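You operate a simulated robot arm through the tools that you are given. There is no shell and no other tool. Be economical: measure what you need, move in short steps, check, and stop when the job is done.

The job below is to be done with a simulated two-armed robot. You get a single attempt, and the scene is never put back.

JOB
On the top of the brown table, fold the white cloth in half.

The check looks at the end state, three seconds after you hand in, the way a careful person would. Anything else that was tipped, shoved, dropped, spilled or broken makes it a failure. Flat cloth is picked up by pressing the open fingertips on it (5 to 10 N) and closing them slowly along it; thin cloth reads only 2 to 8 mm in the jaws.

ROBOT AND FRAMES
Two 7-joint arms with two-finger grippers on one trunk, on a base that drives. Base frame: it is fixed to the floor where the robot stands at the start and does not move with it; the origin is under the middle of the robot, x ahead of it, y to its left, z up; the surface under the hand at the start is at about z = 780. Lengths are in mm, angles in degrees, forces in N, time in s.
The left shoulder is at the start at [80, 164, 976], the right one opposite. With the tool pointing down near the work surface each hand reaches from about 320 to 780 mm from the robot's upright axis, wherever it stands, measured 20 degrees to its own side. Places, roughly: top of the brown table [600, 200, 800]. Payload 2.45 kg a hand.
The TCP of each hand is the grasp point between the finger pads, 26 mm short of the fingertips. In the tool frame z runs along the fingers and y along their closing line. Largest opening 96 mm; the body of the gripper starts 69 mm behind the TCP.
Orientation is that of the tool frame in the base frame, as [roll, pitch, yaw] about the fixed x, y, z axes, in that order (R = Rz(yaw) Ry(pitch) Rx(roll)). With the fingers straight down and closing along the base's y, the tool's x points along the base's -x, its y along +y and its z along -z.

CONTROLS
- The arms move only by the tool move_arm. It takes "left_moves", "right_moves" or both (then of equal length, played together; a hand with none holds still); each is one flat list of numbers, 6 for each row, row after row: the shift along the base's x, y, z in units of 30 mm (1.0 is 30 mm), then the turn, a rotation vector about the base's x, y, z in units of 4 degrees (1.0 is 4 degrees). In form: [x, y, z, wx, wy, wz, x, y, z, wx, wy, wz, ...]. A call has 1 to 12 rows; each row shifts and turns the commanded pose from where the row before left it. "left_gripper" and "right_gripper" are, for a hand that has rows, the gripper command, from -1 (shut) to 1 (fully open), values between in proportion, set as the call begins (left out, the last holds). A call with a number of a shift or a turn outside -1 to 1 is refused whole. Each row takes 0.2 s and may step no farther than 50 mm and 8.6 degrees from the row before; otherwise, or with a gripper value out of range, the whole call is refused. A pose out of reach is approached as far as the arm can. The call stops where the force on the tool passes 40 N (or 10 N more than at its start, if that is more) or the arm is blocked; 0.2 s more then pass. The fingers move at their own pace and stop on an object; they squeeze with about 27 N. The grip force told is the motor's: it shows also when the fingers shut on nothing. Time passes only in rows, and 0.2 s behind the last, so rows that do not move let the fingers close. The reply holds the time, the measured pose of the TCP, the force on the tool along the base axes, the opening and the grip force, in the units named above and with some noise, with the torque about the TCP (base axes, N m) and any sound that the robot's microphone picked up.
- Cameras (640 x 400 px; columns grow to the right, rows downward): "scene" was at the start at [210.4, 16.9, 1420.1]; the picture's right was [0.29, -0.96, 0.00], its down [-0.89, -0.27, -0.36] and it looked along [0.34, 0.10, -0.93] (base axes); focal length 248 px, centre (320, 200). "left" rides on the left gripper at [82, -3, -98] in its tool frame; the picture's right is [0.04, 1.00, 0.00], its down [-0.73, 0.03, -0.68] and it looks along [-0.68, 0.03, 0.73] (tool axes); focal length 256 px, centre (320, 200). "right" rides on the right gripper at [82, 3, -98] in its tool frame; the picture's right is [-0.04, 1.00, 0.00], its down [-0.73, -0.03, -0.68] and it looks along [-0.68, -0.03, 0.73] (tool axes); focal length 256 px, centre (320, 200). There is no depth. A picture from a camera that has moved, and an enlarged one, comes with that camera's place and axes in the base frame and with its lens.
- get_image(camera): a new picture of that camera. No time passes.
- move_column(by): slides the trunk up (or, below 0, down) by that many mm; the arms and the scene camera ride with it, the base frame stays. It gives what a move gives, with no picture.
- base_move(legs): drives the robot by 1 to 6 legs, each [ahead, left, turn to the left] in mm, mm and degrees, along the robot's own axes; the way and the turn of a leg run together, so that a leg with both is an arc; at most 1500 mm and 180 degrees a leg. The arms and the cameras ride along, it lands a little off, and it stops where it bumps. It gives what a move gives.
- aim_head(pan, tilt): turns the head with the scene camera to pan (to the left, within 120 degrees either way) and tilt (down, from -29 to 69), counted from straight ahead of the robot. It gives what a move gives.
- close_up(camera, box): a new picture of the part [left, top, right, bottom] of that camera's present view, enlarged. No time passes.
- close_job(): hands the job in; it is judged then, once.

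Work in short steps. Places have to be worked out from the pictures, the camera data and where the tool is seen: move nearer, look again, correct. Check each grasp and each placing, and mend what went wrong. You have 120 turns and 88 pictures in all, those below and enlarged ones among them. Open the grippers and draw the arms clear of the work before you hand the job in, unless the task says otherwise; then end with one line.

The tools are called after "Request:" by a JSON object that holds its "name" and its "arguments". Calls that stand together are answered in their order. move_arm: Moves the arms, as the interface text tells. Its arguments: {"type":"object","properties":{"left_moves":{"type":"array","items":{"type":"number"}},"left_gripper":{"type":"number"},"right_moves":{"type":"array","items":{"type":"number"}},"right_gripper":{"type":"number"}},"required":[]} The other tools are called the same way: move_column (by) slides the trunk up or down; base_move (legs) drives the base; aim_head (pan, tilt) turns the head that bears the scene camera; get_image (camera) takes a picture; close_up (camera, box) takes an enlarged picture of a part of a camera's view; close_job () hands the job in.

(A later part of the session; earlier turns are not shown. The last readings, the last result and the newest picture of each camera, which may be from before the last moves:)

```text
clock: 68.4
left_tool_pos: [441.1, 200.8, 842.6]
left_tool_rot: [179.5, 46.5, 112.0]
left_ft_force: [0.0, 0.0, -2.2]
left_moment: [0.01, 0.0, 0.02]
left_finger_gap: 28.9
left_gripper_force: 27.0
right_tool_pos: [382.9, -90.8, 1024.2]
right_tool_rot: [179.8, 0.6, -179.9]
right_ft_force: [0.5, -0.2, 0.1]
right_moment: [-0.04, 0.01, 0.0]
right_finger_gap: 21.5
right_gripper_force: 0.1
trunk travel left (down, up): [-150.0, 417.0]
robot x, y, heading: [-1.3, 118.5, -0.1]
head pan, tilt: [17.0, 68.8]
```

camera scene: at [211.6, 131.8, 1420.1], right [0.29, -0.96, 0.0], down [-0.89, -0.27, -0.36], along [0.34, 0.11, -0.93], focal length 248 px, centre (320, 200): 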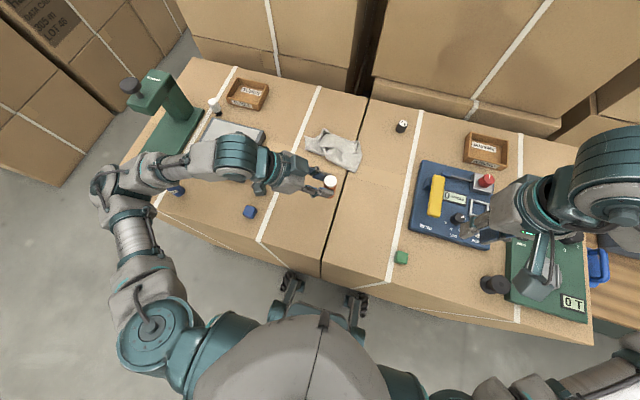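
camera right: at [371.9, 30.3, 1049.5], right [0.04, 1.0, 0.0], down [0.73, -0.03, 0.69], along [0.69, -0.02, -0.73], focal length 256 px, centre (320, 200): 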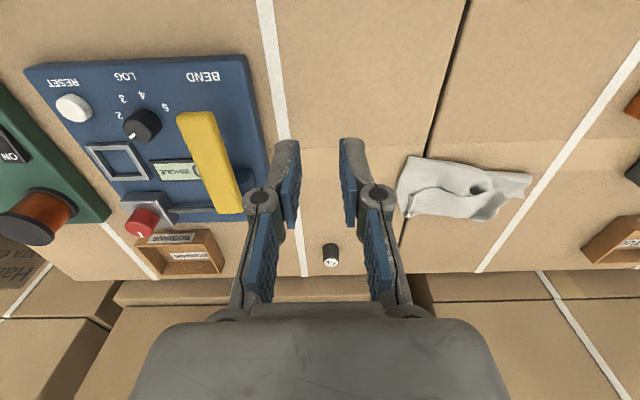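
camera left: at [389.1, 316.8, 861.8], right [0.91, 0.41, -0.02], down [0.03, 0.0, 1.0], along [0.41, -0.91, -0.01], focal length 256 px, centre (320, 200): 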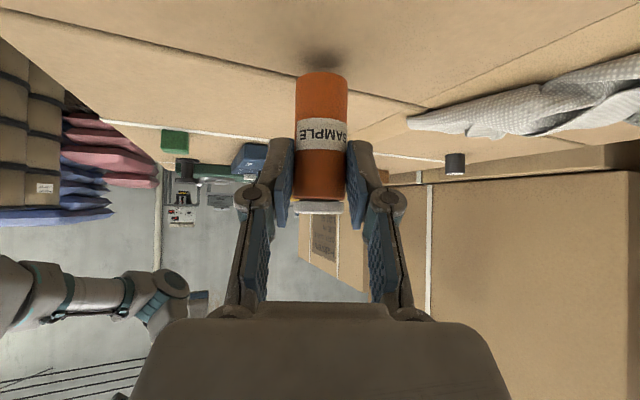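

Request:
{"name": "move_arm", "arguments": {"left_moves": [0, 0, -0.05, 0, 0, 0, 0, 0, -0.05, 0, 0, 0, 0, 0, 0, 0, 0, 0]}}

```text
clock: 69.2
left_tool_pos: [440.7, 201.7, 840.2]
left_tool_rot: [179.6, 46.5, 112.0]
left_ft_force: [-0.7, 0.4, -0.2]
left_moment: [0.0, 0.01, -0.01]
left_finger_gap: 29.2
left_gripper_force: 27.0
right_tool_pos: [383.6, -91.6, 1023.6]
right_tool_rot: [179.8, 0.6, -179.9]
right_ft_force: [0.0, -0.8, -0.1]
right_moment: [-0.01, 0.01, 0.02]
right_finger_gap: 21.6
right_gripper_force: 0.1
trunk travel left (down, up): [-150.0, 417.0]
robot x, y, heading: [4.1, 120.7, 0.2]
head pan, tilt: [17.0, 68.8]
```

Request:
{"name": "move_arm", "arguments": {"left_moves": [0, 0, -0.05, 0, 0, 0, 0, 0, -0.04, 0, 0, 0, 0, 0, 0, 0, 0, 0]}}

Request:
{"name": "get_image", "arguments": {"camera": "left"}}

```text
clock: 70.0
left_tool_pos: [440.2, 202.5, 838.7]
left_tool_rot: [179.1, 46.9, 111.8]
left_ft_force: [1.8, 3.3, 22.0]
left_moment: [-0.28, -0.11, 0.07]
left_finger_gap: 28.9
left_gripper_force: 26.8
right_tool_pos: [382.4, -89.1, 1023.0]
right_tool_rot: [179.7, 0.8, -180.0]
right_ft_force: [-0.3, -0.1, 0.5]
right_moment: [-0.02, -0.03, 0.0]
right_finger_gap: 21.5
right_gripper_force: 0.0
trunk travel left (down, up): [-150.0, 417.0]
robot x, y, heading: [0.8, 113.2, 0.4]
head pan, tilt: [17.0, 68.8]
```

```text
34 pictures are left
camera left: at [388.9, 317.4, 848.1], right [0.91, 0.41, -0.02], down [0.02, 0.0, 1.0], along [0.41, -0.91, -0.01], focal length 256 px, centre (320, 200)
```

left: 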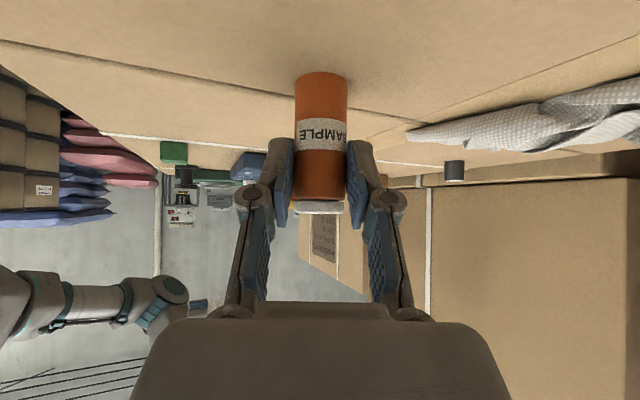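

Base on the table (22 N). I relieve about 1.5 mm and open slowly.

Request:
{"name": "move_arm", "arguments": {"left_moves": [0, 0, 0.05, 0, 0, 0, 0, 0, 0, 0, 0, 0]}}

Request:
{"name": "move_arm", "arguments": {"left_moves": [0, 0, 0, 0, 0, 0, 0, 0, 0, 0, 0, 0, 0, 0, 0, 0, 0, 0], "left_gripper": -0.3}}

Request:
{"name": "get_image", "arguments": {"camera": "left"}}

```text
clock: 70.6
left_tool_pos: [440.5, 200.5, 838.7]
left_tool_rot: [179.3, 46.6, 111.9]
left_ft_force: [5.3, 2.9, 23.7]
left_moment: [-0.4, -0.29, 0.11]
left_finger_gap: 29.1
left_gripper_force: 27.4
right_tool_pos: [382.6, -88.9, 1023.1]
right_tool_rot: [179.8, 0.7, -179.9]
right_ft_force: [0.2, 0.7, 0.1]
right_moment: [0.0, 0.0, 0.0]
right_finger_gap: 21.3
right_gripper_force: 0.1
trunk travel left (down, up): [-150.0, 417.0]
robot x, y, heading: [-0.1, 113.2, 0.3]
head pan, tilt: [17.0, 68.8]
```

```text
clock: 71.4
left_tool_pos: [440.9, 201.5, 838.3]
left_tool_rot: [179.5, 46.3, 112.1]
left_ft_force: [-0.5, -1.2, -0.1]
left_moment: [-0.04, 0.03, 0.02]
left_finger_gap: 33.6
left_gripper_force: 0.1
right_tool_pos: [381.5, -91.5, 1022.9]
right_tool_rot: [179.8, 0.7, -179.9]
right_ft_force: [0.0, 0.8, -0.2]
right_moment: [0.01, -0.01, 0.02]
right_finger_gap: 21.4
right_gripper_force: 0.1
trunk travel left (down, up): [-150.0, 417.0]
robot x, y, heading: [1.6, 117.1, 0.2]
head pan, tilt: [17.0, 68.8]
```

```text
33 pictures are left
camera left: at [389.1, 316.7, 847.3], right [0.91, 0.41, -0.02], down [0.03, 0.0, 1.0], along [0.41, -0.91, -0.01], focal length 256 px, centre (320, 200)
```

left: 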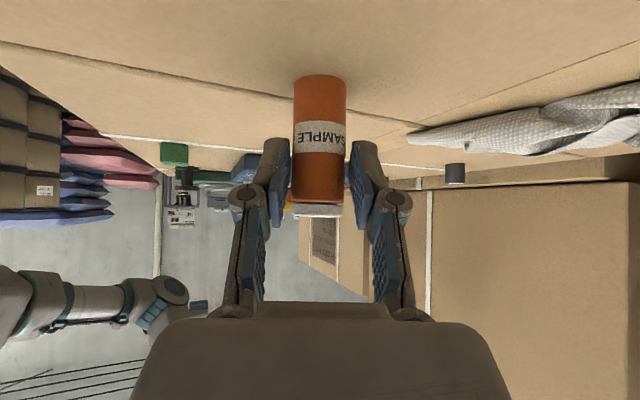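

The bottle stands on its own. I withdraw along the tool axis and then raise and turn the hand back to vertical.

Request:
{"name": "move_arm", "arguments": {"left_moves": [-0.23, 0.557, 0.573, 0, 0, 0, -0.23, 0.557, 0.573, 0, 0, 0, -0.23, 0.557, 0.573, 0, 0, 0, -0.23, 0.557, 0.573, 0, 0, 0, 0, 0, 0.8, 0, 0, 0, 0, 0, 0, 0, 0, 0], "left_gripper": 0.1}}

Request:
{"name": "move_arm", "arguments": {"left_moves": [0, 0, 0.1, 0.92, 0.38, 0, 0, 0, 0.1, 0.92, 0.38, 0, 0, 0, 0.1, 0.92, 0.38, 0, 0, 0, 0.1, 0.92, 0.38, 0, 0, 0, 0, 0.92, 0.38, 0, 0, 0, 0, 0.92, 0.38, 0, 0, 0, 0, 0.92, 0.38, 0, 0, 0, 0, 0.92, 0.38, 0, 0, 0, 0, 0.92, 0.38, 0, 0, 0, 0, 0.92, 0.38, 0, 0, 0, 0, 0.92, 0.38, 0, 0, 0, 0, 0.55, 0.23, 0]}}

Request:
{"name": "get_image", "arguments": {"camera": "left"}}

```text
clock: 72.8
left_tool_pos: [413.5, 266.5, 932.7]
left_tool_rot: [179.5, 46.6, 112.0]
left_ft_force: [-0.6, 0.0, 0.5]
left_moment: [0.0, 0.01, 0.02]
left_finger_gap: 52.9
left_gripper_force: 0.0
right_tool_pos: [382.9, -89.6, 1022.4]
right_tool_rot: [179.9, 0.6, -179.8]
right_ft_force: [0.4, -0.1, 1.0]
right_moment: [0.0, 0.0, 0.02]
right_finger_gap: 21.5
right_gripper_force: 0.0
trunk travel left (down, up): [-150.0, 417.0]
robot x, y, heading: [1.1, 115.4, 0.2]
head pan, tilt: [17.0, 68.8]
```

```text
clock: 75.4
left_tool_pos: [413.9, 265.8, 944.0]
left_tool_rot: [179.8, 0.3, 112.1]
left_ft_force: [-0.3, 0.4, -0.1]
left_moment: [0.01, 0.0, 0.0]
left_finger_gap: 52.8
left_gripper_force: 0.0
right_tool_pos: [382.5, -90.3, 1023.2]
right_tool_rot: [179.7, 0.6, -179.9]
right_ft_force: [-0.7, -0.6, -0.4]
right_moment: [-0.01, -0.01, 0.02]
right_finger_gap: 21.5
right_gripper_force: 0.0
trunk travel left (down, up): [-150.0, 417.0]
robot x, y, heading: [0.9, 114.9, -0.1]
head pan, tilt: [17.0, 68.8]
```

```text
32 pictures are left
camera left: at [379.1, 341.2, 1042.2], right [0.91, 0.41, 0.0], down [0.3, -0.67, 0.68], along [0.28, -0.62, -0.73], focal length 256 px, centre (320, 200)
```

left: 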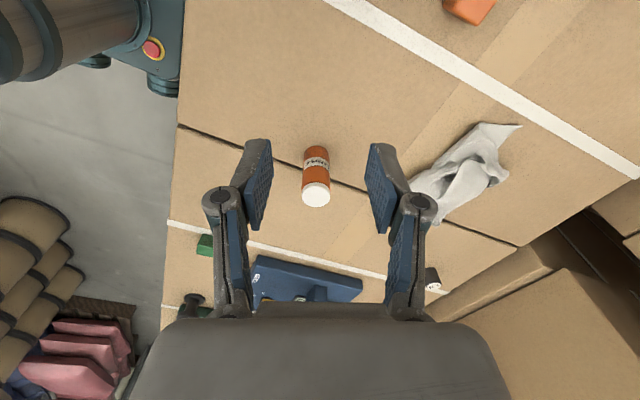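

The cap is at about (443,190). I move above it, then down to grip the upper part of the bottle from above.

Request:
{"name": "move_arm", "arguments": {"left_moves": [0.24, -0.63, 0, 0, 0, 0, 0.24, -0.63, 0, 0, 0, 0, 0.24, -0.63, 0, 0, 0, 0, 0.24, -0.63, 0, 0, 0, 0, 0, 0, -0.3, 0, 0, 0, 0, 0, 0, 0, 0, 0]}}

Request:
{"name": "get_image", "arguments": {"camera": "left"}}

```text
clock: 76.8
left_tool_pos: [441.6, 190.3, 934.3]
left_tool_rot: [179.8, 0.4, 112.1]
left_ft_force: [0.0, 0.0, -0.4]
left_moment: [0.04, -0.01, -0.04]
left_finger_gap: 52.8
left_gripper_force: 0.2
right_tool_pos: [382.9, -91.0, 1023.5]
right_tool_rot: [179.7, 0.6, -179.9]
right_ft_force: [0.5, 0.2, 0.7]
right_moment: [0.03, 0.01, -0.01]
right_finger_gap: 21.3
right_gripper_force: 0.0
trunk travel left (down, up): [-150.0, 417.0]
robot x, y, heading: [0.3, 115.1, -0.0]
head pan, tilt: [17.0, 68.8]
```

```text
31 pictures are left
camera left: at [407.8, 264.5, 1033.3], right [0.91, 0.41, 0.0], down [0.3, -0.67, 0.68], along [0.28, -0.62, -0.73], focal length 256 px, centre (320, 200)
```

left: 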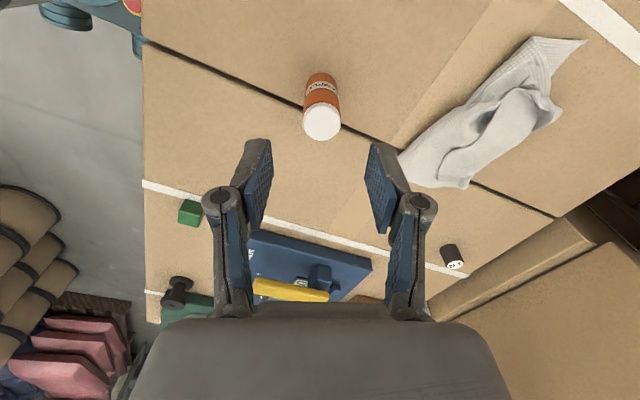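

Well aligned (cap at ~(444,187)). I descend to z≈848 and close.

Request:
{"name": "move_arm", "arguments": {"left_moves": [0.07, -0.08, -0.6, 0, 0, 0, 0, 0, -0.7, 0, 0, 0, 0, 0, -0.7, 0, 0, 0, 0, 0, -0.6, 0, 0, 0, 0, 0, -0.25, 0, 0, 0, 0, 0, 0, 0, 0, 0]}}

Request:
{"name": "move_arm", "arguments": {"left_moves": [0, 0, 0, 0, 0, 0, 0, 0, 0, 0, 0, 0, 0, 0, 0, 0, 0, 0], "left_gripper": -0.6}}

Request:
{"name": "get_image", "arguments": {"camera": "left"}}

```text
clock: 78.2
left_tool_pos: [444.4, 189.9, 849.1]
left_tool_rot: [179.8, 0.3, 112.1]
left_ft_force: [0.2, -0.4, 0.5]
left_moment: [-0.03, 0.01, -0.03]
left_finger_gap: 52.7
left_gripper_force: 0.0
right_tool_pos: [382.9, -92.1, 1021.9]
right_tool_rot: [179.7, 0.6, -179.8]
right_ft_force: [0.5, -0.4, 0.0]
right_moment: [-0.03, -0.01, -0.03]
right_finger_gap: 21.5
right_gripper_force: 0.0
trunk travel left (down, up): [-150.0, 417.0]
robot x, y, heading: [-3.0, 115.8, 0.2]
head pan, tilt: [17.0, 68.8]
```

```text
clock: 79.0
left_tool_pos: [443.9, 189.7, 848.6]
left_tool_rot: [179.7, 0.3, 112.1]
left_ft_force: [0.9, 0.3, 3.1]
left_moment: [0.02, -0.02, 0.0]
left_finger_gap: 28.9
left_gripper_force: 27.0
right_tool_pos: [383.6, -92.2, 1022.0]
right_tool_rot: [179.7, 0.6, -179.9]
right_ft_force: [-0.4, 0.3, 0.1]
right_moment: [-0.03, 0.01, -0.02]
right_finger_gap: 21.4
right_gripper_force: 0.0
trunk travel left (down, up): [-150.0, 417.0]
robot x, y, heading: [0.0, 119.7, -0.0]
head pan, tilt: [17.0, 68.8]
```

```text
30 pictures are left
camera left: at [409.7, 263.4, 947.9], right [0.91, 0.41, 0.0], down [0.3, -0.67, 0.68], along [0.29, -0.62, -0.73], focal length 256 px, centre (320, 200)
```

left: 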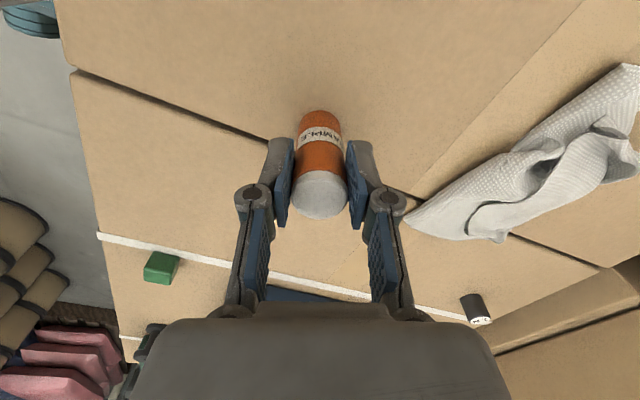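

Gripped at 28.9 mm. From the opening pictures the bottle stood at about (354,452). I lift and carry it there.

Request:
{"name": "move_arm", "arguments": {"left_moves": [0, 0, 0.6, 0, 0, 0, 0, 0, 0.9, 0, 0, 0, 0, 0, 0.9, 0, 0, 0, 0, 0, 0.6, 0, 0, 0, 0, 0, 0, 0, 0, 0]}}

Request:
{"name": "move_arm", "arguments": {"left_moves": [-0.303, 0.88, 0, 0, 0, 0, -0.303, 0.88, 0, 0, 0, 0, -0.303, 0.88, 0, 0, 0, 0, -0.303, 0.88, 0, 0, 0, 0, -0.303, 0.88, 0, 0, 0, 0, -0.303, 0.88, 0, 0, 0, 0, -0.303, 0.88, 0, 0, 0, 0, -0.303, 0.88, 0, 0, 0, 0, -0.303, 0.88, 0, 0, 0, 0, -0.303, 0.88, 0, 0, 0, 0, 0, 0, 0, 0, 0, 0, 0, 0, 0, 0, 0, 0]}}

Request:
{"name": "get_image", "arguments": {"camera": "left"}}

Request:
{"name": "get_image", "arguments": {"camera": "scene"}}

```text
clock: 80.2
left_tool_pos: [444.2, 187.0, 941.3]
left_tool_rot: [179.8, 0.1, 112.1]
left_ft_force: [0.7, -0.4, -0.9]
left_moment: [0.01, -0.01, -0.01]
left_finger_gap: 28.5
left_gripper_force: 26.8
right_tool_pos: [383.8, -90.8, 1022.2]
right_tool_rot: [179.7, 0.6, 180.0]
right_ft_force: [-0.8, 0.0, -0.6]
right_moment: [0.01, 0.0, 0.0]
right_finger_gap: 21.5
right_gripper_force: 0.1
trunk travel left (down, up): [-150.0, 417.0]
robot x, y, heading: [0.3, 118.9, 0.0]
head pan, tilt: [17.0, 68.8]
```

```text
clock: 82.8
left_tool_pos: [353.1, 454.5, 939.0]
left_tool_rot: [179.8, 0.3, 112.1]
left_ft_force: [-0.6, -1.9, -1.2]
left_moment: [-0.02, 0.01, -0.02]
left_finger_gap: 28.8
left_gripper_force: 27.5
right_tool_pos: [383.0, -90.7, 1022.3]
right_tool_rot: [179.8, 0.6, -179.9]
right_ft_force: [-0.4, 0.4, -0.3]
right_moment: [-0.02, 0.01, -0.01]
right_finger_gap: 21.7
right_gripper_force: 0.0
trunk travel left (down, up): [-150.0, 417.0]
robot x, y, heading: [1.0, 116.1, 0.2]
head pan, tilt: [17.0, 68.8]
```

```text
29 pictures are left
camera left: at [318.3, 529.2, 1037.6], right [0.91, 0.41, 0.0], down [0.3, -0.67, 0.68], along [0.28, -0.62, -0.73], focal length 256 px, centre (320, 200)
```

left: 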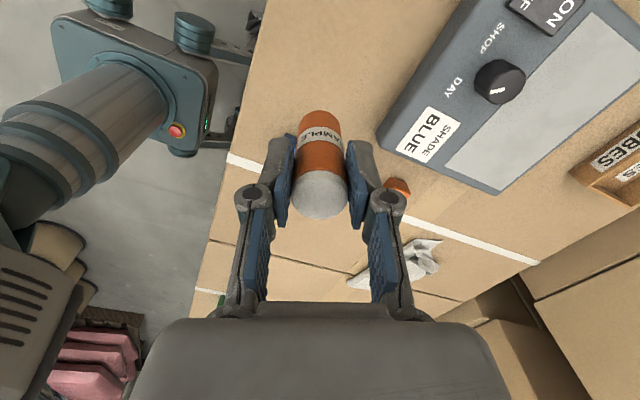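

```text
28 pictures are left
camera scene: at [210.7, 132.7, 1420.3], right [0.29, -0.96, 0.0], down [-0.89, -0.27, -0.36], along [0.34, 0.11, -0.93], focal length 248 px, centre (320, 200)
```

scene: 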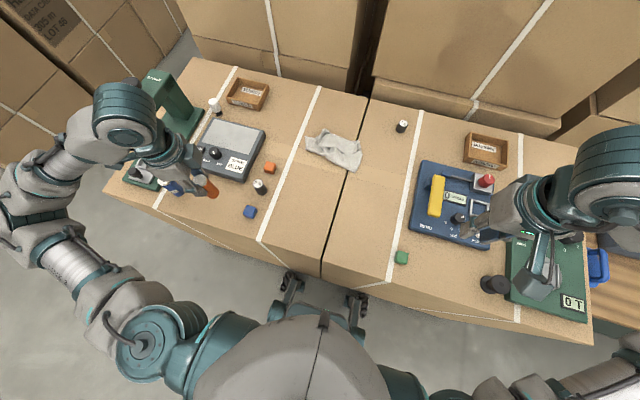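

In place above the old spot. I lower the bottle, the last part slowly.

Request:
{"name": "move_arm", "arguments": {"left_moves": [0, 0, -0.6, 0, 0, 0, 0, 0, -0.7, 0, 0, 0, 0, 0, -0.7, 0, 0, 0, 0, 0, -0.5, 0, 0, 0, 0, 0, -0.2, 0, 0, 0, 0, 0, -0.15, 0, 0, 0, 0, 0, 0, 0, 0, 0]}}

Request:
{"name": "move_arm", "arguments": {"left_moves": [0, 0, -0.05, 0, 0, 0, 0, 0, 0, 0, 0, 0]}}

```text
clock: 84.4
left_tool_pos: [351.7, 452.6, 852.1]
left_tool_rot: [179.9, 0.4, 112.1]
left_ft_force: [0.1, -1.0, -0.1]
left_moment: [0.02, 0.01, 0.01]
left_finger_gap: 28.9
left_gripper_force: 27.0
right_tool_pos: [383.2, -88.9, 1021.9]
right_tool_rot: [179.8, 0.6, -179.9]
right_ft_force: [0.5, 0.0, 0.1]
right_moment: [0.02, 0.0, 0.02]
right_finger_gap: 21.6
right_gripper_force: 0.2
trunk travel left (down, up): [-150.0, 417.0]
robot x, y, heading: [0.9, 118.1, 0.2]
head pan, tilt: [17.0, 68.8]
```

```text
clock: 85.0
left_tool_pos: [352.1, 452.9, 852.4]
left_tool_rot: [179.7, 0.2, 112.1]
left_ft_force: [-0.1, 0.2, -0.4]
left_moment: [0.0, -0.01, -0.03]
left_finger_gap: 28.8
left_gripper_force: 27.3
right_tool_pos: [382.0, -89.8, 1023.4]
right_tool_rot: [179.9, 0.6, -179.9]
right_ft_force: [-0.3, 0.4, -0.5]
right_moment: [0.01, 0.01, -0.03]
right_finger_gap: 21.4
right_gripper_force: 0.1
trunk travel left (down, up): [-150.0, 417.0]
robot x, y, heading: [2.2, 117.3, 0.1]
head pan, tilt: [17.0, 68.8]
```

Request:
{"name": "move_arm", "arguments": {"left_moves": [0, 0, -0.05, 0, 0, 0, 0, 0, -0.04, 0, 0, 0, 0, 0, 0, 0, 0, 0]}}

```text
clock: 85.8
left_tool_pos: [352.5, 453.8, 848.7]
left_tool_rot: [179.7, 0.3, 112.1]
left_ft_force: [0.1, 1.7, 2.3]
left_moment: [0.07, -0.02, 0.01]
left_finger_gap: 29.0
left_gripper_force: 26.9
right_tool_pos: [382.6, -89.6, 1024.2]
right_tool_rot: [179.9, 0.6, -179.9]
right_ft_force: [0.0, -1.0, 0.0]
right_moment: [0.0, 0.0, 0.02]
right_finger_gap: 21.8
right_gripper_force: 0.1
trunk travel left (down, up): [-150.0, 417.0]
robot x, y, heading: [0.1, 117.4, 0.2]
head pan, tilt: [17.0, 68.8]
```

Light contact at 2 N. I open gently and rise straight up.

Request:
{"name": "move_arm", "arguments": {"left_moves": [0, 0, 0, 0, 0, 0, 0, 0, 0, 0, 0, 0], "left_gripper": -0.3}}

Request:
{"name": "move_arm", "arguments": {"left_moves": [0, 0, 0, 0, 0, 0, 0, 0, 0, 0, 0, 0, 0, 0, 0.4, 0, 0, 0, 0, 0, 0.8, 0, 0, 0, 0, 0, 1, 0, 0, 0, 0, 0, 1, 0, 0, 0, 0, 0, 1, 0, 0, 0], "left_gripper": 0.1}}

Request:
{"name": "get_image", "arguments": {"camera": "left"}}

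```text
clock: 86.4
left_tool_pos: [353.5, 454.0, 847.7]
left_tool_rot: [179.9, 0.3, 112.0]
left_ft_force: [-0.5, -0.5, 0.3]
left_moment: [0.02, 0.0, -0.03]
left_finger_gap: 33.9
left_gripper_force: 0.0
right_tool_pos: [382.6, -90.4, 1023.5]
right_tool_rot: [179.8, 0.5, 180.0]
right_ft_force: [0.4, -0.3, 0.3]
right_moment: [-0.03, 0.01, -0.01]
right_finger_gap: 21.6
right_gripper_force: 0.1
trunk travel left (down, up): [-150.0, 417.0]
robot x, y, heading: [1.1, 119.6, 0.2]
head pan, tilt: [17.0, 68.8]
```

```text
clock: 88.0
left_tool_pos: [350.9, 453.3, 974.5]
left_tool_rot: [180.0, 0.2, 112.1]
left_ft_force: [-0.2, 0.4, 0.0]
left_moment: [0.02, -0.01, -0.01]
left_finger_gap: 53.0
left_gripper_force: 0.1
right_tool_pos: [382.7, -90.3, 1023.4]
right_tool_rot: [179.8, 0.5, -179.9]
right_ft_force: [0.1, -0.1, 0.4]
right_moment: [0.01, 0.01, 0.0]
right_finger_gap: 21.6
right_gripper_force: 0.0
trunk travel left (down, up): [-150.0, 417.0]
robot x, y, heading: [-2.2, 118.2, 0.3]
head pan, tilt: [17.0, 68.8]
```

```text
27 pictures are left
camera left: at [316.8, 528.3, 1074.0], right [0.91, 0.41, 0.0], down [0.3, -0.67, 0.68], along [0.28, -0.62, -0.73], focal length 256 px, centre (320, 200)
```

left: 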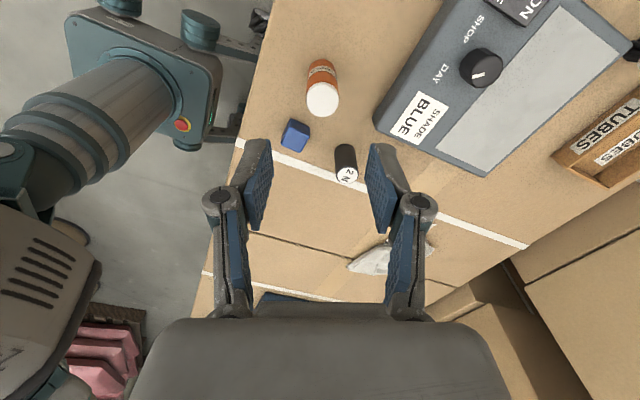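

The bottle stands upright at its original spot. I turn the left hand back to its normal yaw, well above the table, and look at the cloth.

Request:
{"name": "move_arm", "arguments": {"left_moves": [0.2, -0.2, 0.1, 0, 0, 1, 0.2, -0.2, 0.1, 0, 0, 1, 0.2, -0.2, 0.1, 0, 0, 1, 0.2, -0.2, 0.1, 0, 0, 1, 0.2, -0.2, 0.1, 0, 0, 1, 0.2, -0.2, 0.1, 0, 0, 1, 0.2, -0.2, 0.1, 0, 0, 1, 0.2, -0.2, 0.1, 0, 0, 1, 0.2, -0.2, 0.1, 0, 0, 1, 0.2, -0.2, 0, 0, 0, 1, 0.2, -0.2, 0, 0, 0, 1, 0.2, -0.2, 0, 0, 0, 1]}}

Request:
{"name": "move_arm", "arguments": {"left_moves": [0.2, -0.2, 0, 0, 0, 1, 0.2, -0.2, 0, 0, 0, 1, 0.2, -0.2, 0, 0, 0, 1, 0.2, -0.2, 0, 0, 0, 1, 0.2, -0.2, 0, 0, 0, 0.97, 0, 0, 0, 0, 0, 0]}}

Request:
{"name": "close_up", "arguments": {"camera": "scene", "box": [290, 115, 380, 185]}}

Request:
{"name": "get_image", "arguments": {"camera": "left"}}

```text
clock: 90.6
left_tool_pos: [424.2, 383.2, 1001.8]
left_tool_rot: [179.7, 0.3, 160.2]
left_ft_force: [0.7, -0.1, 0.2]
left_moment: [0.01, 0.02, 0.0]
left_finger_gap: 53.0
left_gripper_force: 0.0
right_tool_pos: [383.0, -90.0, 1023.5]
right_tool_rot: [179.8, 0.7, -179.8]
right_ft_force: [-0.6, 0.0, 0.5]
right_moment: [-0.01, -0.03, 0.01]
right_finger_gap: 21.2
right_gripper_force: 0.0
trunk travel left (down, up): [-150.0, 417.0]
robot x, y, heading: [1.9, 118.0, 0.2]
head pan, tilt: [17.0, 68.8]
```

```text
clock: 92.0
left_tool_pos: [453.1, 351.8, 1004.0]
left_tool_rot: [179.7, 0.3, 180.0]
left_ft_force: [0.2, 0.3, -0.5]
left_moment: [-0.02, 0.04, 0.0]
left_finger_gap: 52.8
left_gripper_force: 0.0
right_tool_pos: [381.5, -91.1, 1023.4]
right_tool_rot: [179.8, 0.7, -179.9]
right_ft_force: [0.0, 0.1, -0.8]
right_moment: [0.01, -0.01, 0.0]
right_finger_gap: 21.4
right_gripper_force: 0.0
trunk travel left (down, up): [-150.0, 417.0]
robot x, y, heading: [-2.6, 114.4, 0.1]
head pan, tilt: [17.0, 68.8]
```

```text
5.71 times, centred on (335, 150) of scene
camera zoom: at [211.6, 131.8, 1420.2], right [0.29, -0.96, 0.0], down [-0.89, -0.27, -0.36], along [0.34, 0.11, -0.93], focal length 1415 px, centre (234, 486)
```

zoom: 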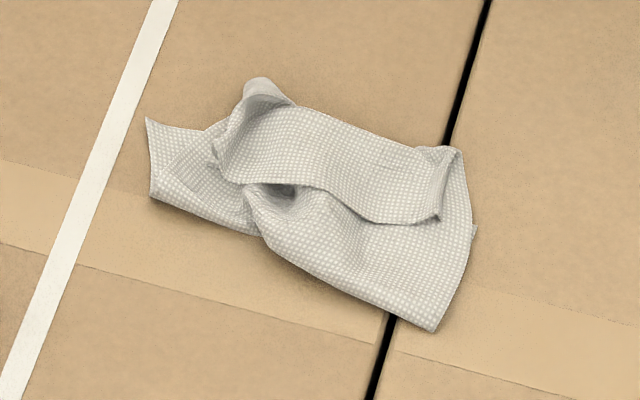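

```text
25 pictures are left
camera left: at [372.4, 347.6, 1101.9], right [-0.04, 1.0, 0.0], down [0.73, 0.03, 0.68], along [0.68, 0.03, -0.73], focal length 256 px, centre (320, 200)
```

left: 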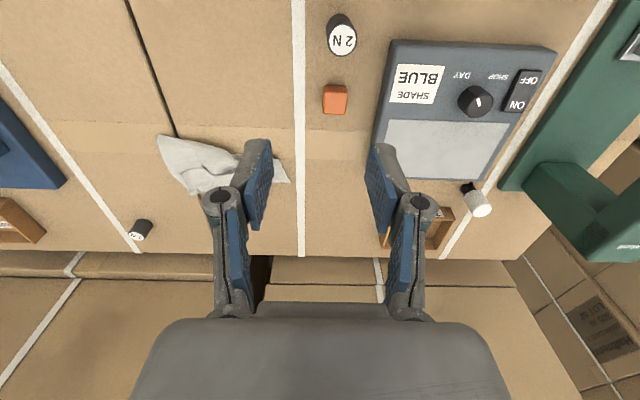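

The cloth is bunched: the near-edge margin doubled back and the gathers twisted it. I will regrasp both gathers at the release points (635,267) and (635,153), unfold, and refold with an edge grip. First I go above them.

Request:
{"name": "move_arm", "arguments": {"left_moves": [0.674, -0.315, -0.385, 0, 0, 0, 0.674, -0.315, -0.385, 0, 0, 0, 0.674, -0.315, -0.385, 0, 0, 0, 0.674, -0.315, -0.385, 0, 0, 0, 0.674, -0.315, -0.385, 0, 0, 0, 0.674, -0.315, -0.385, 0, 0, 0, 0.674, -0.315, -0.385, 0, 0, 0, 0.674, -0.315, -0.385, 0, 0, 0, 0.674, -0.315, -0.385, 0, 0, 0, 0, 0, 0, 0, 0, 0, 0, 0, 0, 0, 0, 0], "right_moves": [0.937, 0.904, -0.456, 0, 0, 0, 0.937, 0.904, -0.456, 0, 0, 0, 0.937, 0.904, -0.456, 0, 0, 0, 0.937, 0.904, -0.456, 0, 0, 0, 0.937, 0.904, -0.456, 0, 0, 0, 0.937, 0.904, -0.456, 0, 0, 0, 0.937, 0.904, -0.456, 0, 0, 0, 0.937, 0.904, -0.456, 0, 0, 0, 0.937, 0.904, -0.456, 0, 0, 0, 0, 0, 0, 0, 0, 0, 0, 0, 0, 0, 0, 0], "left_gripper": -0.4, "right_gripper": -0.4}}

Request:
{"name": "get_image", "arguments": {"camera": "left"}}

Request:
{"name": "get_image", "arguments": {"camera": "right"}}

```text
clock: 94.4
left_tool_pos: [637.9, 267.3, 896.5]
left_tool_rot: [179.6, 0.3, -180.0]
left_ft_force: [0.2, 0.3, 0.0]
left_moment: [0.02, 0.0, 0.0]
left_finger_gap: 28.8
left_gripper_force: 0.1
right_tool_pos: [638.2, 154.4, 900.9]
right_tool_rot: [179.8, 0.6, -179.8]
right_ft_force: [-0.2, -0.6, -0.5]
right_moment: [0.0, 0.02, 0.02]
right_finger_gap: 29.0
right_gripper_force: 0.1
trunk travel left (down, up): [-150.0, 417.0]
robot x, y, heading: [1.1, 115.5, -0.0]
head pan, tilt: [17.0, 68.8]
```

```text
24 pictures are left
camera left: at [555.9, 263.2, 995.7], right [-0.04, 1.0, 0.0], down [0.73, 0.03, 0.68], along [0.68, 0.03, -0.73], focal length 256 px, centre (320, 200)
```

left: 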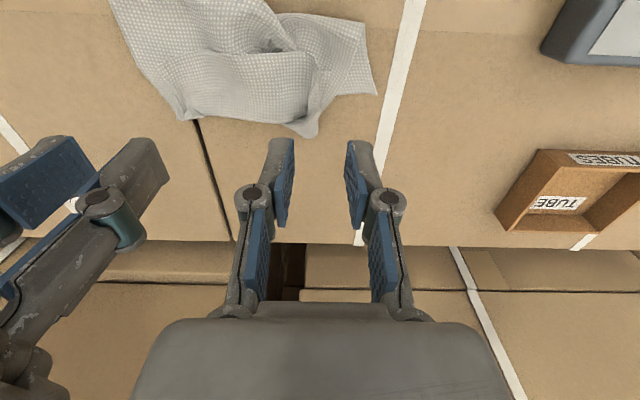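

```text
23 pictures are left
camera right: at [555.1, 156.3, 998.2], right [0.04, 1.0, 0.0], down [0.73, -0.03, 0.69], along [0.69, -0.02, -0.73], focal length 256 px, centre (320, 200)
```

right: 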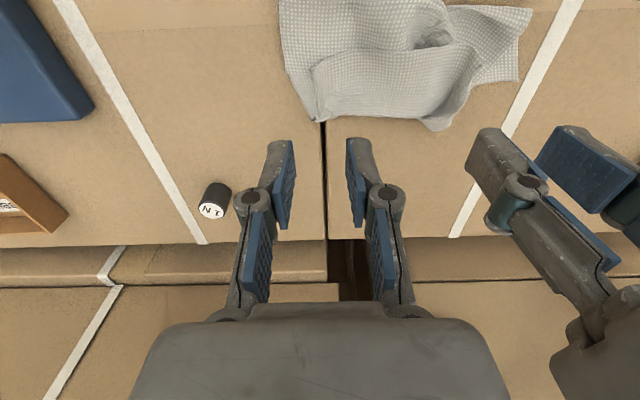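

The gathers lie near (645,255) and (645,150). I lower both hands onto them to just above the table and look.

Request:
{"name": "move_arm", "arguments": {"left_moves": [0.06, -0.11, -0.7, 0, 0, 0, 0.06, -0.11, -0.7, 0, 0, 0, 0.06, -0.11, -0.7, 0, 0, 0, 0.06, -0.11, -0.7, 0, 0, 0, 0, 0, -0.03, 0, 0, 0, 0, 0, 0, 0, 0, 0], "right_moves": [0.03, -0.02, -0.7, 0, 0, 0, 0.03, -0.02, -0.7, 0, 0, 0, 0.03, -0.02, -0.7, 0, 0, 0, 0.03, -0.02, -0.7, 0, 0, 0, 0, 0, -0.17, 0, 0, 0, 0, 0, 0, 0, 0, 0]}}

Request:
{"name": "get_image", "arguments": {"camera": "left"}}

Request:
{"name": "get_image", "arguments": {"camera": "right"}}

```text
clock: 95.8
left_tool_pos: [644.3, 253.6, 812.6]
left_tool_rot: [179.8, 0.3, -180.0]
left_ft_force: [0.8, -0.2, 0.8]
left_moment: [0.06, 0.01, -0.02]
left_finger_gap: 29.1
left_gripper_force: 0.0
right_tool_pos: [639.6, 151.5, 809.6]
right_tool_rot: [179.8, 0.5, 180.0]
right_ft_force: [0.1, 0.1, 0.1]
right_moment: [0.02, -0.01, -0.03]
right_finger_gap: 28.8
right_gripper_force: 0.2
trunk travel left (down, up): [-150.0, 417.0]
robot x, y, heading: [2.2, 114.9, 0.1]
head pan, tilt: [17.0, 68.8]
```

```text
22 pictures are left
camera left: at [562.6, 249.9, 911.9], right [-0.04, 1.0, 0.0], down [0.73, 0.03, 0.68], along [0.68, 0.03, -0.73], focal length 256 px, centre (320, 200)
```

left: 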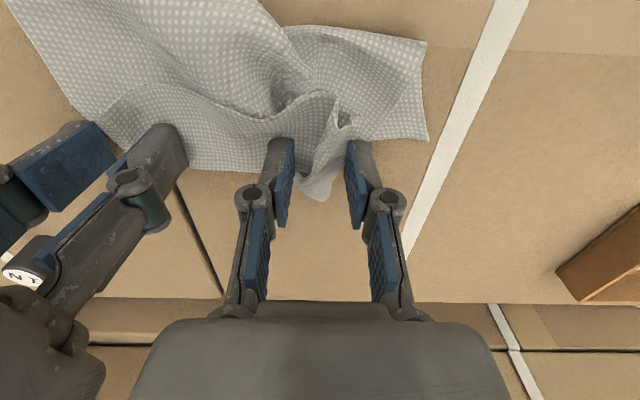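

```text
21 pictures are left
camera right: at [556.7, 153.2, 908.5], right [0.04, 1.0, 0.0], down [0.73, -0.03, 0.69], along [0.69, -0.02, -0.73], focal length 256 px, centre (320, 200)
```

right: 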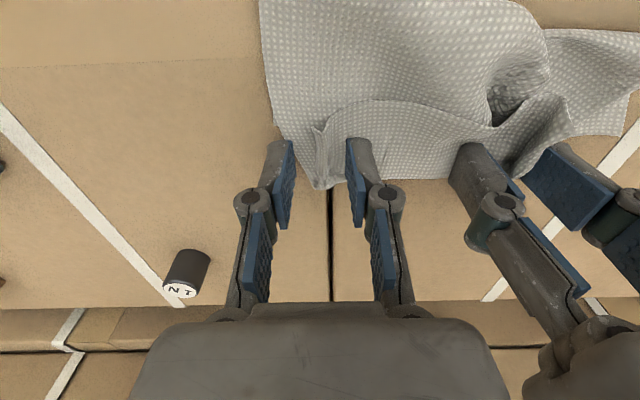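

Both gathers lie between the fingers. I press slightly with the right hand and close both in steps.

Request:
{"name": "move_arm", "arguments": {"left_moves": [0, 0, -0.05, 0, 0, 0, 0, 0, 0, 0, 0, 0], "right_moves": [0, 0, -0.08, 0, 0, 0, 0, 0, 0, 0, 0, 0], "left_gripper": -0.65, "right_gripper": -0.6}}

Request:
{"name": "move_arm", "arguments": {"left_moves": [0, 0, 0, 0, 0, 0, 0, 0, 0, 0, 0, 0], "right_moves": [0, 0, 0, 0, 0, 0, 0, 0, 0, 0, 0, 0], "left_gripper": -0.85, "right_gripper": -0.8}}

Request:
{"name": "move_arm", "arguments": {"left_moves": [0, 0, 0, 0, 0, 0, 0, 0, 0, 0, 0, 0, 0, 0, 0, 0, 0, 0], "right_moves": [0, 0, 0, 0, 0, 0, 0, 0, 0, 0, 0, 0, 0, 0, 0, 0, 0, 0], "left_gripper": -1, "right_gripper": -1}}

Request:
{"name": "move_arm", "arguments": {"left_moves": [0, 0, 0.3, 0, 0, 0, -0.1, 0, 0.5, 0, 0, 0, -0.3, 0, 0.5, 0, 0, 0, -0.4, 0, 0.5, 0, 0, 0, 0, 0, 0, 0, 0, 0], "right_moves": [0, 0, 0.3, 0, 0, 0, -0.1, 0, 0.5, 0, 0, 0, -0.3, 0, 0.5, 0, 0, 0, -0.4, 0, 0.5, 0, 0, 0, 0, 0, 0, 0, 0, 0]}}

Request:
{"name": "get_image", "arguments": {"camera": "right"}}

```text
clock: 96.4
left_tool_pos: [644.6, 254.2, 811.6]
left_tool_rot: [179.7, 0.2, 180.0]
left_ft_force: [0.4, -0.2, -0.3]
left_moment: [-0.03, 0.01, 0.01]
left_finger_gap: 16.7
left_gripper_force: 0.1
right_tool_pos: [640.0, 151.2, 808.6]
right_tool_rot: [179.8, 0.6, -180.0]
right_ft_force: [-0.1, -0.6, 0.5]
right_moment: [-0.02, 0.0, -0.03]
right_finger_gap: 19.1
right_gripper_force: 0.0
trunk travel left (down, up): [-150.0, 417.0]
robot x, y, heading: [2.9, 117.8, -0.0]
head pan, tilt: [17.0, 68.8]
```

```text
clock: 97.0
left_tool_pos: [643.6, 252.5, 812.1]
left_tool_rot: [179.8, 0.3, 180.0]
left_ft_force: [-0.2, 0.3, 0.9]
left_moment: [-0.02, -0.03, 0.0]
left_finger_gap: 8.2
left_gripper_force: 0.8
right_tool_pos: [639.6, 152.1, 808.2]
right_tool_rot: [179.8, 0.7, -179.9]
right_ft_force: [0.4, 1.2, 0.6]
right_moment: [0.01, -0.01, -0.01]
right_finger_gap: 9.9
right_gripper_force: 0.5
trunk travel left (down, up): [-150.0, 417.0]
robot x, y, heading: [0.8, 118.7, 0.4]
head pan, tilt: [17.0, 68.8]
```

```text
clock: 97.8
left_tool_pos: [644.0, 254.1, 812.8]
left_tool_rot: [179.7, 0.3, 179.8]
left_ft_force: [0.3, -11.7, 1.8]
left_moment: [-0.34, -0.04, 0.05]
left_finger_gap: 4.2
left_gripper_force: 26.4
right_tool_pos: [640.7, 152.6, 809.3]
right_tool_rot: [179.8, 0.6, -179.9]
right_ft_force: [-1.0, 10.1, 1.2]
right_moment: [0.35, 0.02, 0.09]
right_finger_gap: 2.7
right_gripper_force: 26.8
trunk travel left (down, up): [-150.0, 417.0]
robot x, y, heading: [2.8, 115.3, 0.1]
head pan, tilt: [17.0, 68.8]
```

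```text
clock: 99.0
left_tool_pos: [619.4, 255.1, 864.9]
left_tool_rot: [179.8, 0.2, -180.0]
left_ft_force: [0.6, -13.0, -0.3]
left_moment: [-0.41, -0.05, 0.08]
left_finger_gap: 3.7
left_gripper_force: 27.1
right_tool_pos: [616.0, 152.9, 861.9]
right_tool_rot: [179.7, 0.5, -179.8]
right_ft_force: [-1.6, 13.3, 0.2]
right_moment: [0.39, 0.02, 0.11]
right_finger_gap: 2.9
right_gripper_force: 27.3
trunk travel left (down, up): [-150.0, 417.0]
robot x, y, heading: [7.3, 117.5, -0.2]
head pan, tilt: [17.0, 68.8]
```

```text
20 pictures are left
camera right: at [532.7, 154.3, 959.2], right [0.04, 1.0, 0.0], down [0.73, -0.03, 0.69], along [0.69, -0.02, -0.73], focal length 256 px, centre (320, 200)
```

right: 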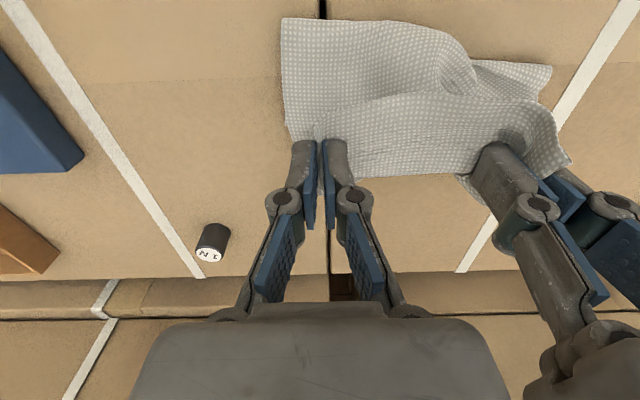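

Both hold (taut between the hands, 13 N). I swing the edge back toward the robot to unfold the cloth.

Request:
{"name": "move_arm", "arguments": {"left_moves": [-0.933, 0, 0.667, 0, 0, 0, -0.933, 0, 0.5, 0, 0, 0, -0.733, 0, 0.133, 0, 0, 0, -0.667, 0, -0.1, 0, 0, 0, -0.667, 0, -0.267, 0, 0, 0, -0.6, 0, -0.5, 0, 0, 0, -0.6, 0, -0.667, 0, 0, 0, -0.4, 0, -0.733, 0, 0, 0, -0.267, 0, -0.5, 0, 0, 0, 0, 0, 0, 0, 0, 0], "right_moves": [-0.933, 0, 0.667, 0, 0, 0, -0.933, 0, 0.5, 0, 0, 0, -0.733, 0, 0.133, 0, 0, 0, -0.667, 0, -0.1, 0, 0, 0, -0.667, 0, -0.267, 0, 0, 0, -0.6, 0, -0.5, 0, 0, 0, -0.6, 0, -0.667, 0, 0, 0, -0.4, 0, -0.733, 0, 0, 0, -0.267, 0, -0.5, 0, 0, 0, 0, 0, 0, 0, 0, 0]}}

Request:
{"name": "get_image", "arguments": {"camera": "left"}}

Request:
{"name": "get_image", "arguments": {"camera": "right"}}

```text
clock: 101.2
left_tool_pos: [445.6, 254.6, 821.6]
left_tool_rot: [179.8, 0.2, -179.9]
left_ft_force: [1.3, -15.4, -0.6]
left_moment: [-0.42, -0.04, 0.07]
left_finger_gap: 3.5
left_gripper_force: 26.8
right_tool_pos: [440.9, 152.9, 819.5]
right_tool_rot: [179.7, 0.6, -179.9]
right_ft_force: [-1.7, 15.1, 1.1]
right_moment: [0.43, 0.04, 0.07]
right_finger_gap: 3.2
right_gripper_force: 27.2
trunk travel left (down, up): [-150.0, 417.0]
robot x, y, heading: [1.5, 116.8, -0.1]
head pan, tilt: [17.0, 68.8]
```

```text
19 pictures are left
camera left: at [363.7, 250.2, 921.0], right [-0.04, 1.0, 0.0], down [0.73, 0.03, 0.68], along [0.68, 0.03, -0.73], focal length 256 px, centre (320, 200)
```

left: 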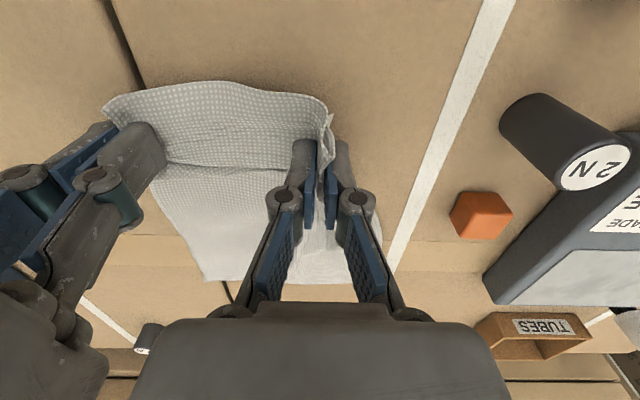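

```text
18 pictures are left
camera right: at [358.0, 153.5, 916.1], right [0.04, 1.0, 0.0], down [0.73, -0.03, 0.69], along [0.69, -0.02, -0.73], focal length 256 px, centre (320, 200)
```

right: 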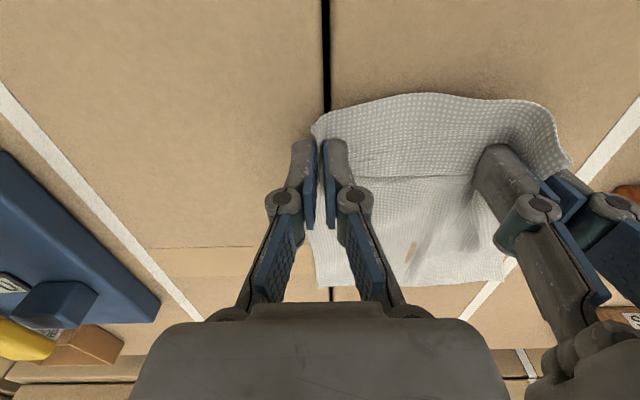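

Unfolded well: far edge now at x≈616, y 140–331. I lower, release the gathers with light pressing, opening wide to spread them.

Request:
{"name": "move_arm", "arguments": {"left_moves": [-0.15, 0, -0.2, 0, 0, 0, -0.15, 0, -0.2, 0, 0, 0, 0, 0, -0.07, 0, 0, 0, 0, 0, 0, 0, 0, 0], "right_moves": [-0.15, 0, -0.2, 0, 0, 0, -0.15, 0, -0.15, 0, 0, 0, 0, 0, -0.05, 0, 0, 0, 0, 0, 0, 0, 0, 0]}}

Request:
{"name": "move_arm", "arguments": {"left_moves": [0, 0, -0.06, 0, 0, 0, 0, 0, 0, 0, 0, 0], "right_moves": [0, 0, -0.06, 0, 0, 0, 0, 0, 0, 0, 0, 0], "left_gripper": -0.7, "right_gripper": -0.7}}

Request:
{"name": "move_arm", "arguments": {"left_moves": [0, 0, -0.06, 0, 0, 0, 0, 0, 0, 0, 0, 0], "right_moves": [0, 0, -0.06, 0, 0, 0, 0, 0, 0, 0, 0, 0], "left_gripper": -0.3, "right_gripper": -0.3}}

Request:
{"name": "get_image", "arguments": {"camera": "right"}}

```text
clock: 102.2
left_tool_pos: [436.6, 255.1, 808.7]
left_tool_rot: [179.7, 0.4, 180.0]
left_ft_force: [0.6, -14.7, 11.3]
left_moment: [-0.5, -0.09, 0.1]
left_finger_gap: 3.9
left_gripper_force: 27.2
right_tool_pos: [433.0, 150.7, 808.4]
right_tool_rot: [179.9, 0.7, -179.9]
right_ft_force: [-0.2, 15.2, 3.6]
right_moment: [0.47, -0.02, 0.09]
right_finger_gap: 3.7
right_gripper_force: 27.0
trunk travel left (down, up): [-150.0, 417.0]
robot x, y, heading: [-3.3, 118.2, -0.0]
head pan, tilt: [17.0, 68.8]
```

```text
clock: 102.8
left_tool_pos: [437.4, 254.7, 806.5]
left_tool_rot: [179.8, 0.3, -179.9]
left_ft_force: [2.7, -6.0, 14.8]
left_moment: [-0.31, -0.21, -0.04]
left_finger_gap: 14.5
left_gripper_force: 5.5
right_tool_pos: [431.6, 151.3, 806.9]
right_tool_rot: [179.9, 0.8, -179.9]
right_ft_force: [2.7, 1.6, 14.0]
right_moment: [0.19, 0.03, -0.02]
right_finger_gap: 16.3
right_gripper_force: 0.7
trunk travel left (down, up): [-150.0, 417.0]
robot x, y, heading: [3.2, 116.7, 0.1]
head pan, tilt: [17.0, 68.8]
```

```text
clock: 103.4
left_tool_pos: [437.2, 254.3, 805.2]
left_tool_rot: [179.8, 0.4, -180.0]
left_ft_force: [3.2, 1.9, 14.1]
left_moment: [0.21, -0.05, -0.02]
left_finger_gap: 36.7
left_gripper_force: 0.1
right_tool_pos: [431.9, 150.6, 803.4]
right_tool_rot: [179.9, 0.8, 180.0]
right_ft_force: [1.8, -1.2, 9.4]
right_moment: [-0.13, 0.05, 0.02]
right_finger_gap: 39.9
right_gripper_force: 1.3
trunk travel left (down, up): [-150.0, 417.0]
robot x, y, heading: [4.3, 114.9, 0.1]
head pan, tilt: [17.0, 68.8]
```

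```text
17 pictures are left
camera right: at [348.6, 152.8, 900.9], right [0.04, 1.0, 0.0], down [0.73, -0.03, 0.69], along [0.69, -0.03, -0.73], focal length 256 px, centre (320, 200)
```

right: 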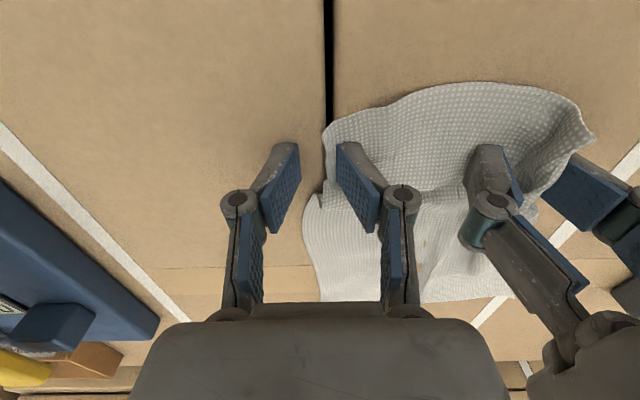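

The near edge is still pulled together. With the fingers lightly pressed on the cloth, I drag the hands apart to spread it.

Request:
{"name": "move_arm", "arguments": {"left_moves": [0, 0.2, 0, 0, 0, 0, 0, 0.2, 0, 0, 0, 0, 0, 0.2, 0, 0, 0, 0, 0, 0.2, 0, 0, 0, 0, 0, 0.2, 0, 0, 0, 0, 0, 0.2, 0, 0, 0, 0], "right_moves": [0, -0.28, 0, 0, 0, 0, 0, -0.28, 0, 0, 0, 0, 0, -0.28, 0, 0, 0, 0, 0, -0.28, 0, 0, 0, 0, 0, -0.28, 0, 0, 0, 0, 0, -0.28, 0, 0, 0, 0]}}

Request:
{"name": "move_arm", "arguments": {"left_moves": [0, 0, 0.5, 0, 0, 0, 0, 0.2, 1, 0, 0, 0, 0, 0.5, 1, 0, 0, 0, 0, 0.5, 1, 0, 0, 0, 0, 0.5, 0.3, 0, 0, 0], "right_moves": [0, 0, 0.5, 0, 0, 0, 0, -0.5, 1, 0, 0, 0, 0, -0.9, 1, 0, 0, 0, 0, -0.9, 1, 0, 0, 0, 0, -0.9, 0.3, 0, 0, 0]}}

Request:
{"name": "close_up", "arguments": {"camera": "scene", "box": [180, 90, 420, 240]}}

```text
clock: 104.8
left_tool_pos: [436.2, 288.6, 806.2]
left_tool_rot: [179.6, 0.5, -180.0]
left_ft_force: [1.8, -6.4, 26.0]
left_moment: [-0.86, -0.1, 0.01]
left_finger_gap: 41.8
left_gripper_force: 5.7
right_tool_pos: [430.3, 97.4, 805.6]
right_tool_rot: [-180.0, 0.8, -180.0]
right_ft_force: [0.0, 0.0, 30.3]
right_moment: [-0.01, 0.36, 0.05]
right_finger_gap: 23.6
right_gripper_force: 0.1
trunk travel left (down, up): [-150.0, 417.0]
robot x, y, heading: [0.2, 115.8, -0.2]
head pan, tilt: [17.0, 68.8]
```

```text
clock: 106.0
left_tool_pos: [436.4, 340.7, 919.1]
left_tool_rot: [179.7, 0.1, -180.0]
left_ft_force: [-0.1, -0.5, 0.0]
left_moment: [0.0, -0.01, 0.03]
left_finger_gap: 33.4
left_gripper_force: 0.1
right_tool_pos: [433.1, 4.0, 915.5]
right_tool_rot: [179.9, 0.6, -179.8]
right_ft_force: [-0.6, 0.3, 0.0]
right_moment: [0.0, 0.0, 0.0]
right_finger_gap: 33.6
right_gripper_force: 0.0
trunk travel left (down, up): [-150.0, 417.0]
robot x, y, heading: [2.7, 120.1, 0.3]
head pan, tilt: [17.0, 68.8]
```

```text
2.67 times, centred on (300, 165) of scene
camera zoom: at [212.0, 132.1, 1420.0], right [0.29, -0.96, 0.0], down [-0.89, -0.27, -0.36], along [0.34, 0.11, -0.93], focal length 660 px, centre (373, 293)
```

zoom: 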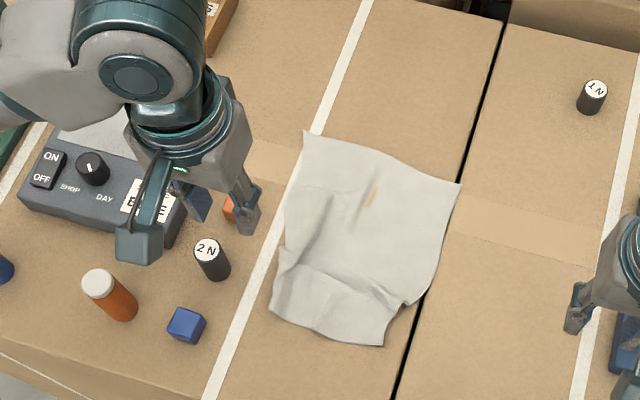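

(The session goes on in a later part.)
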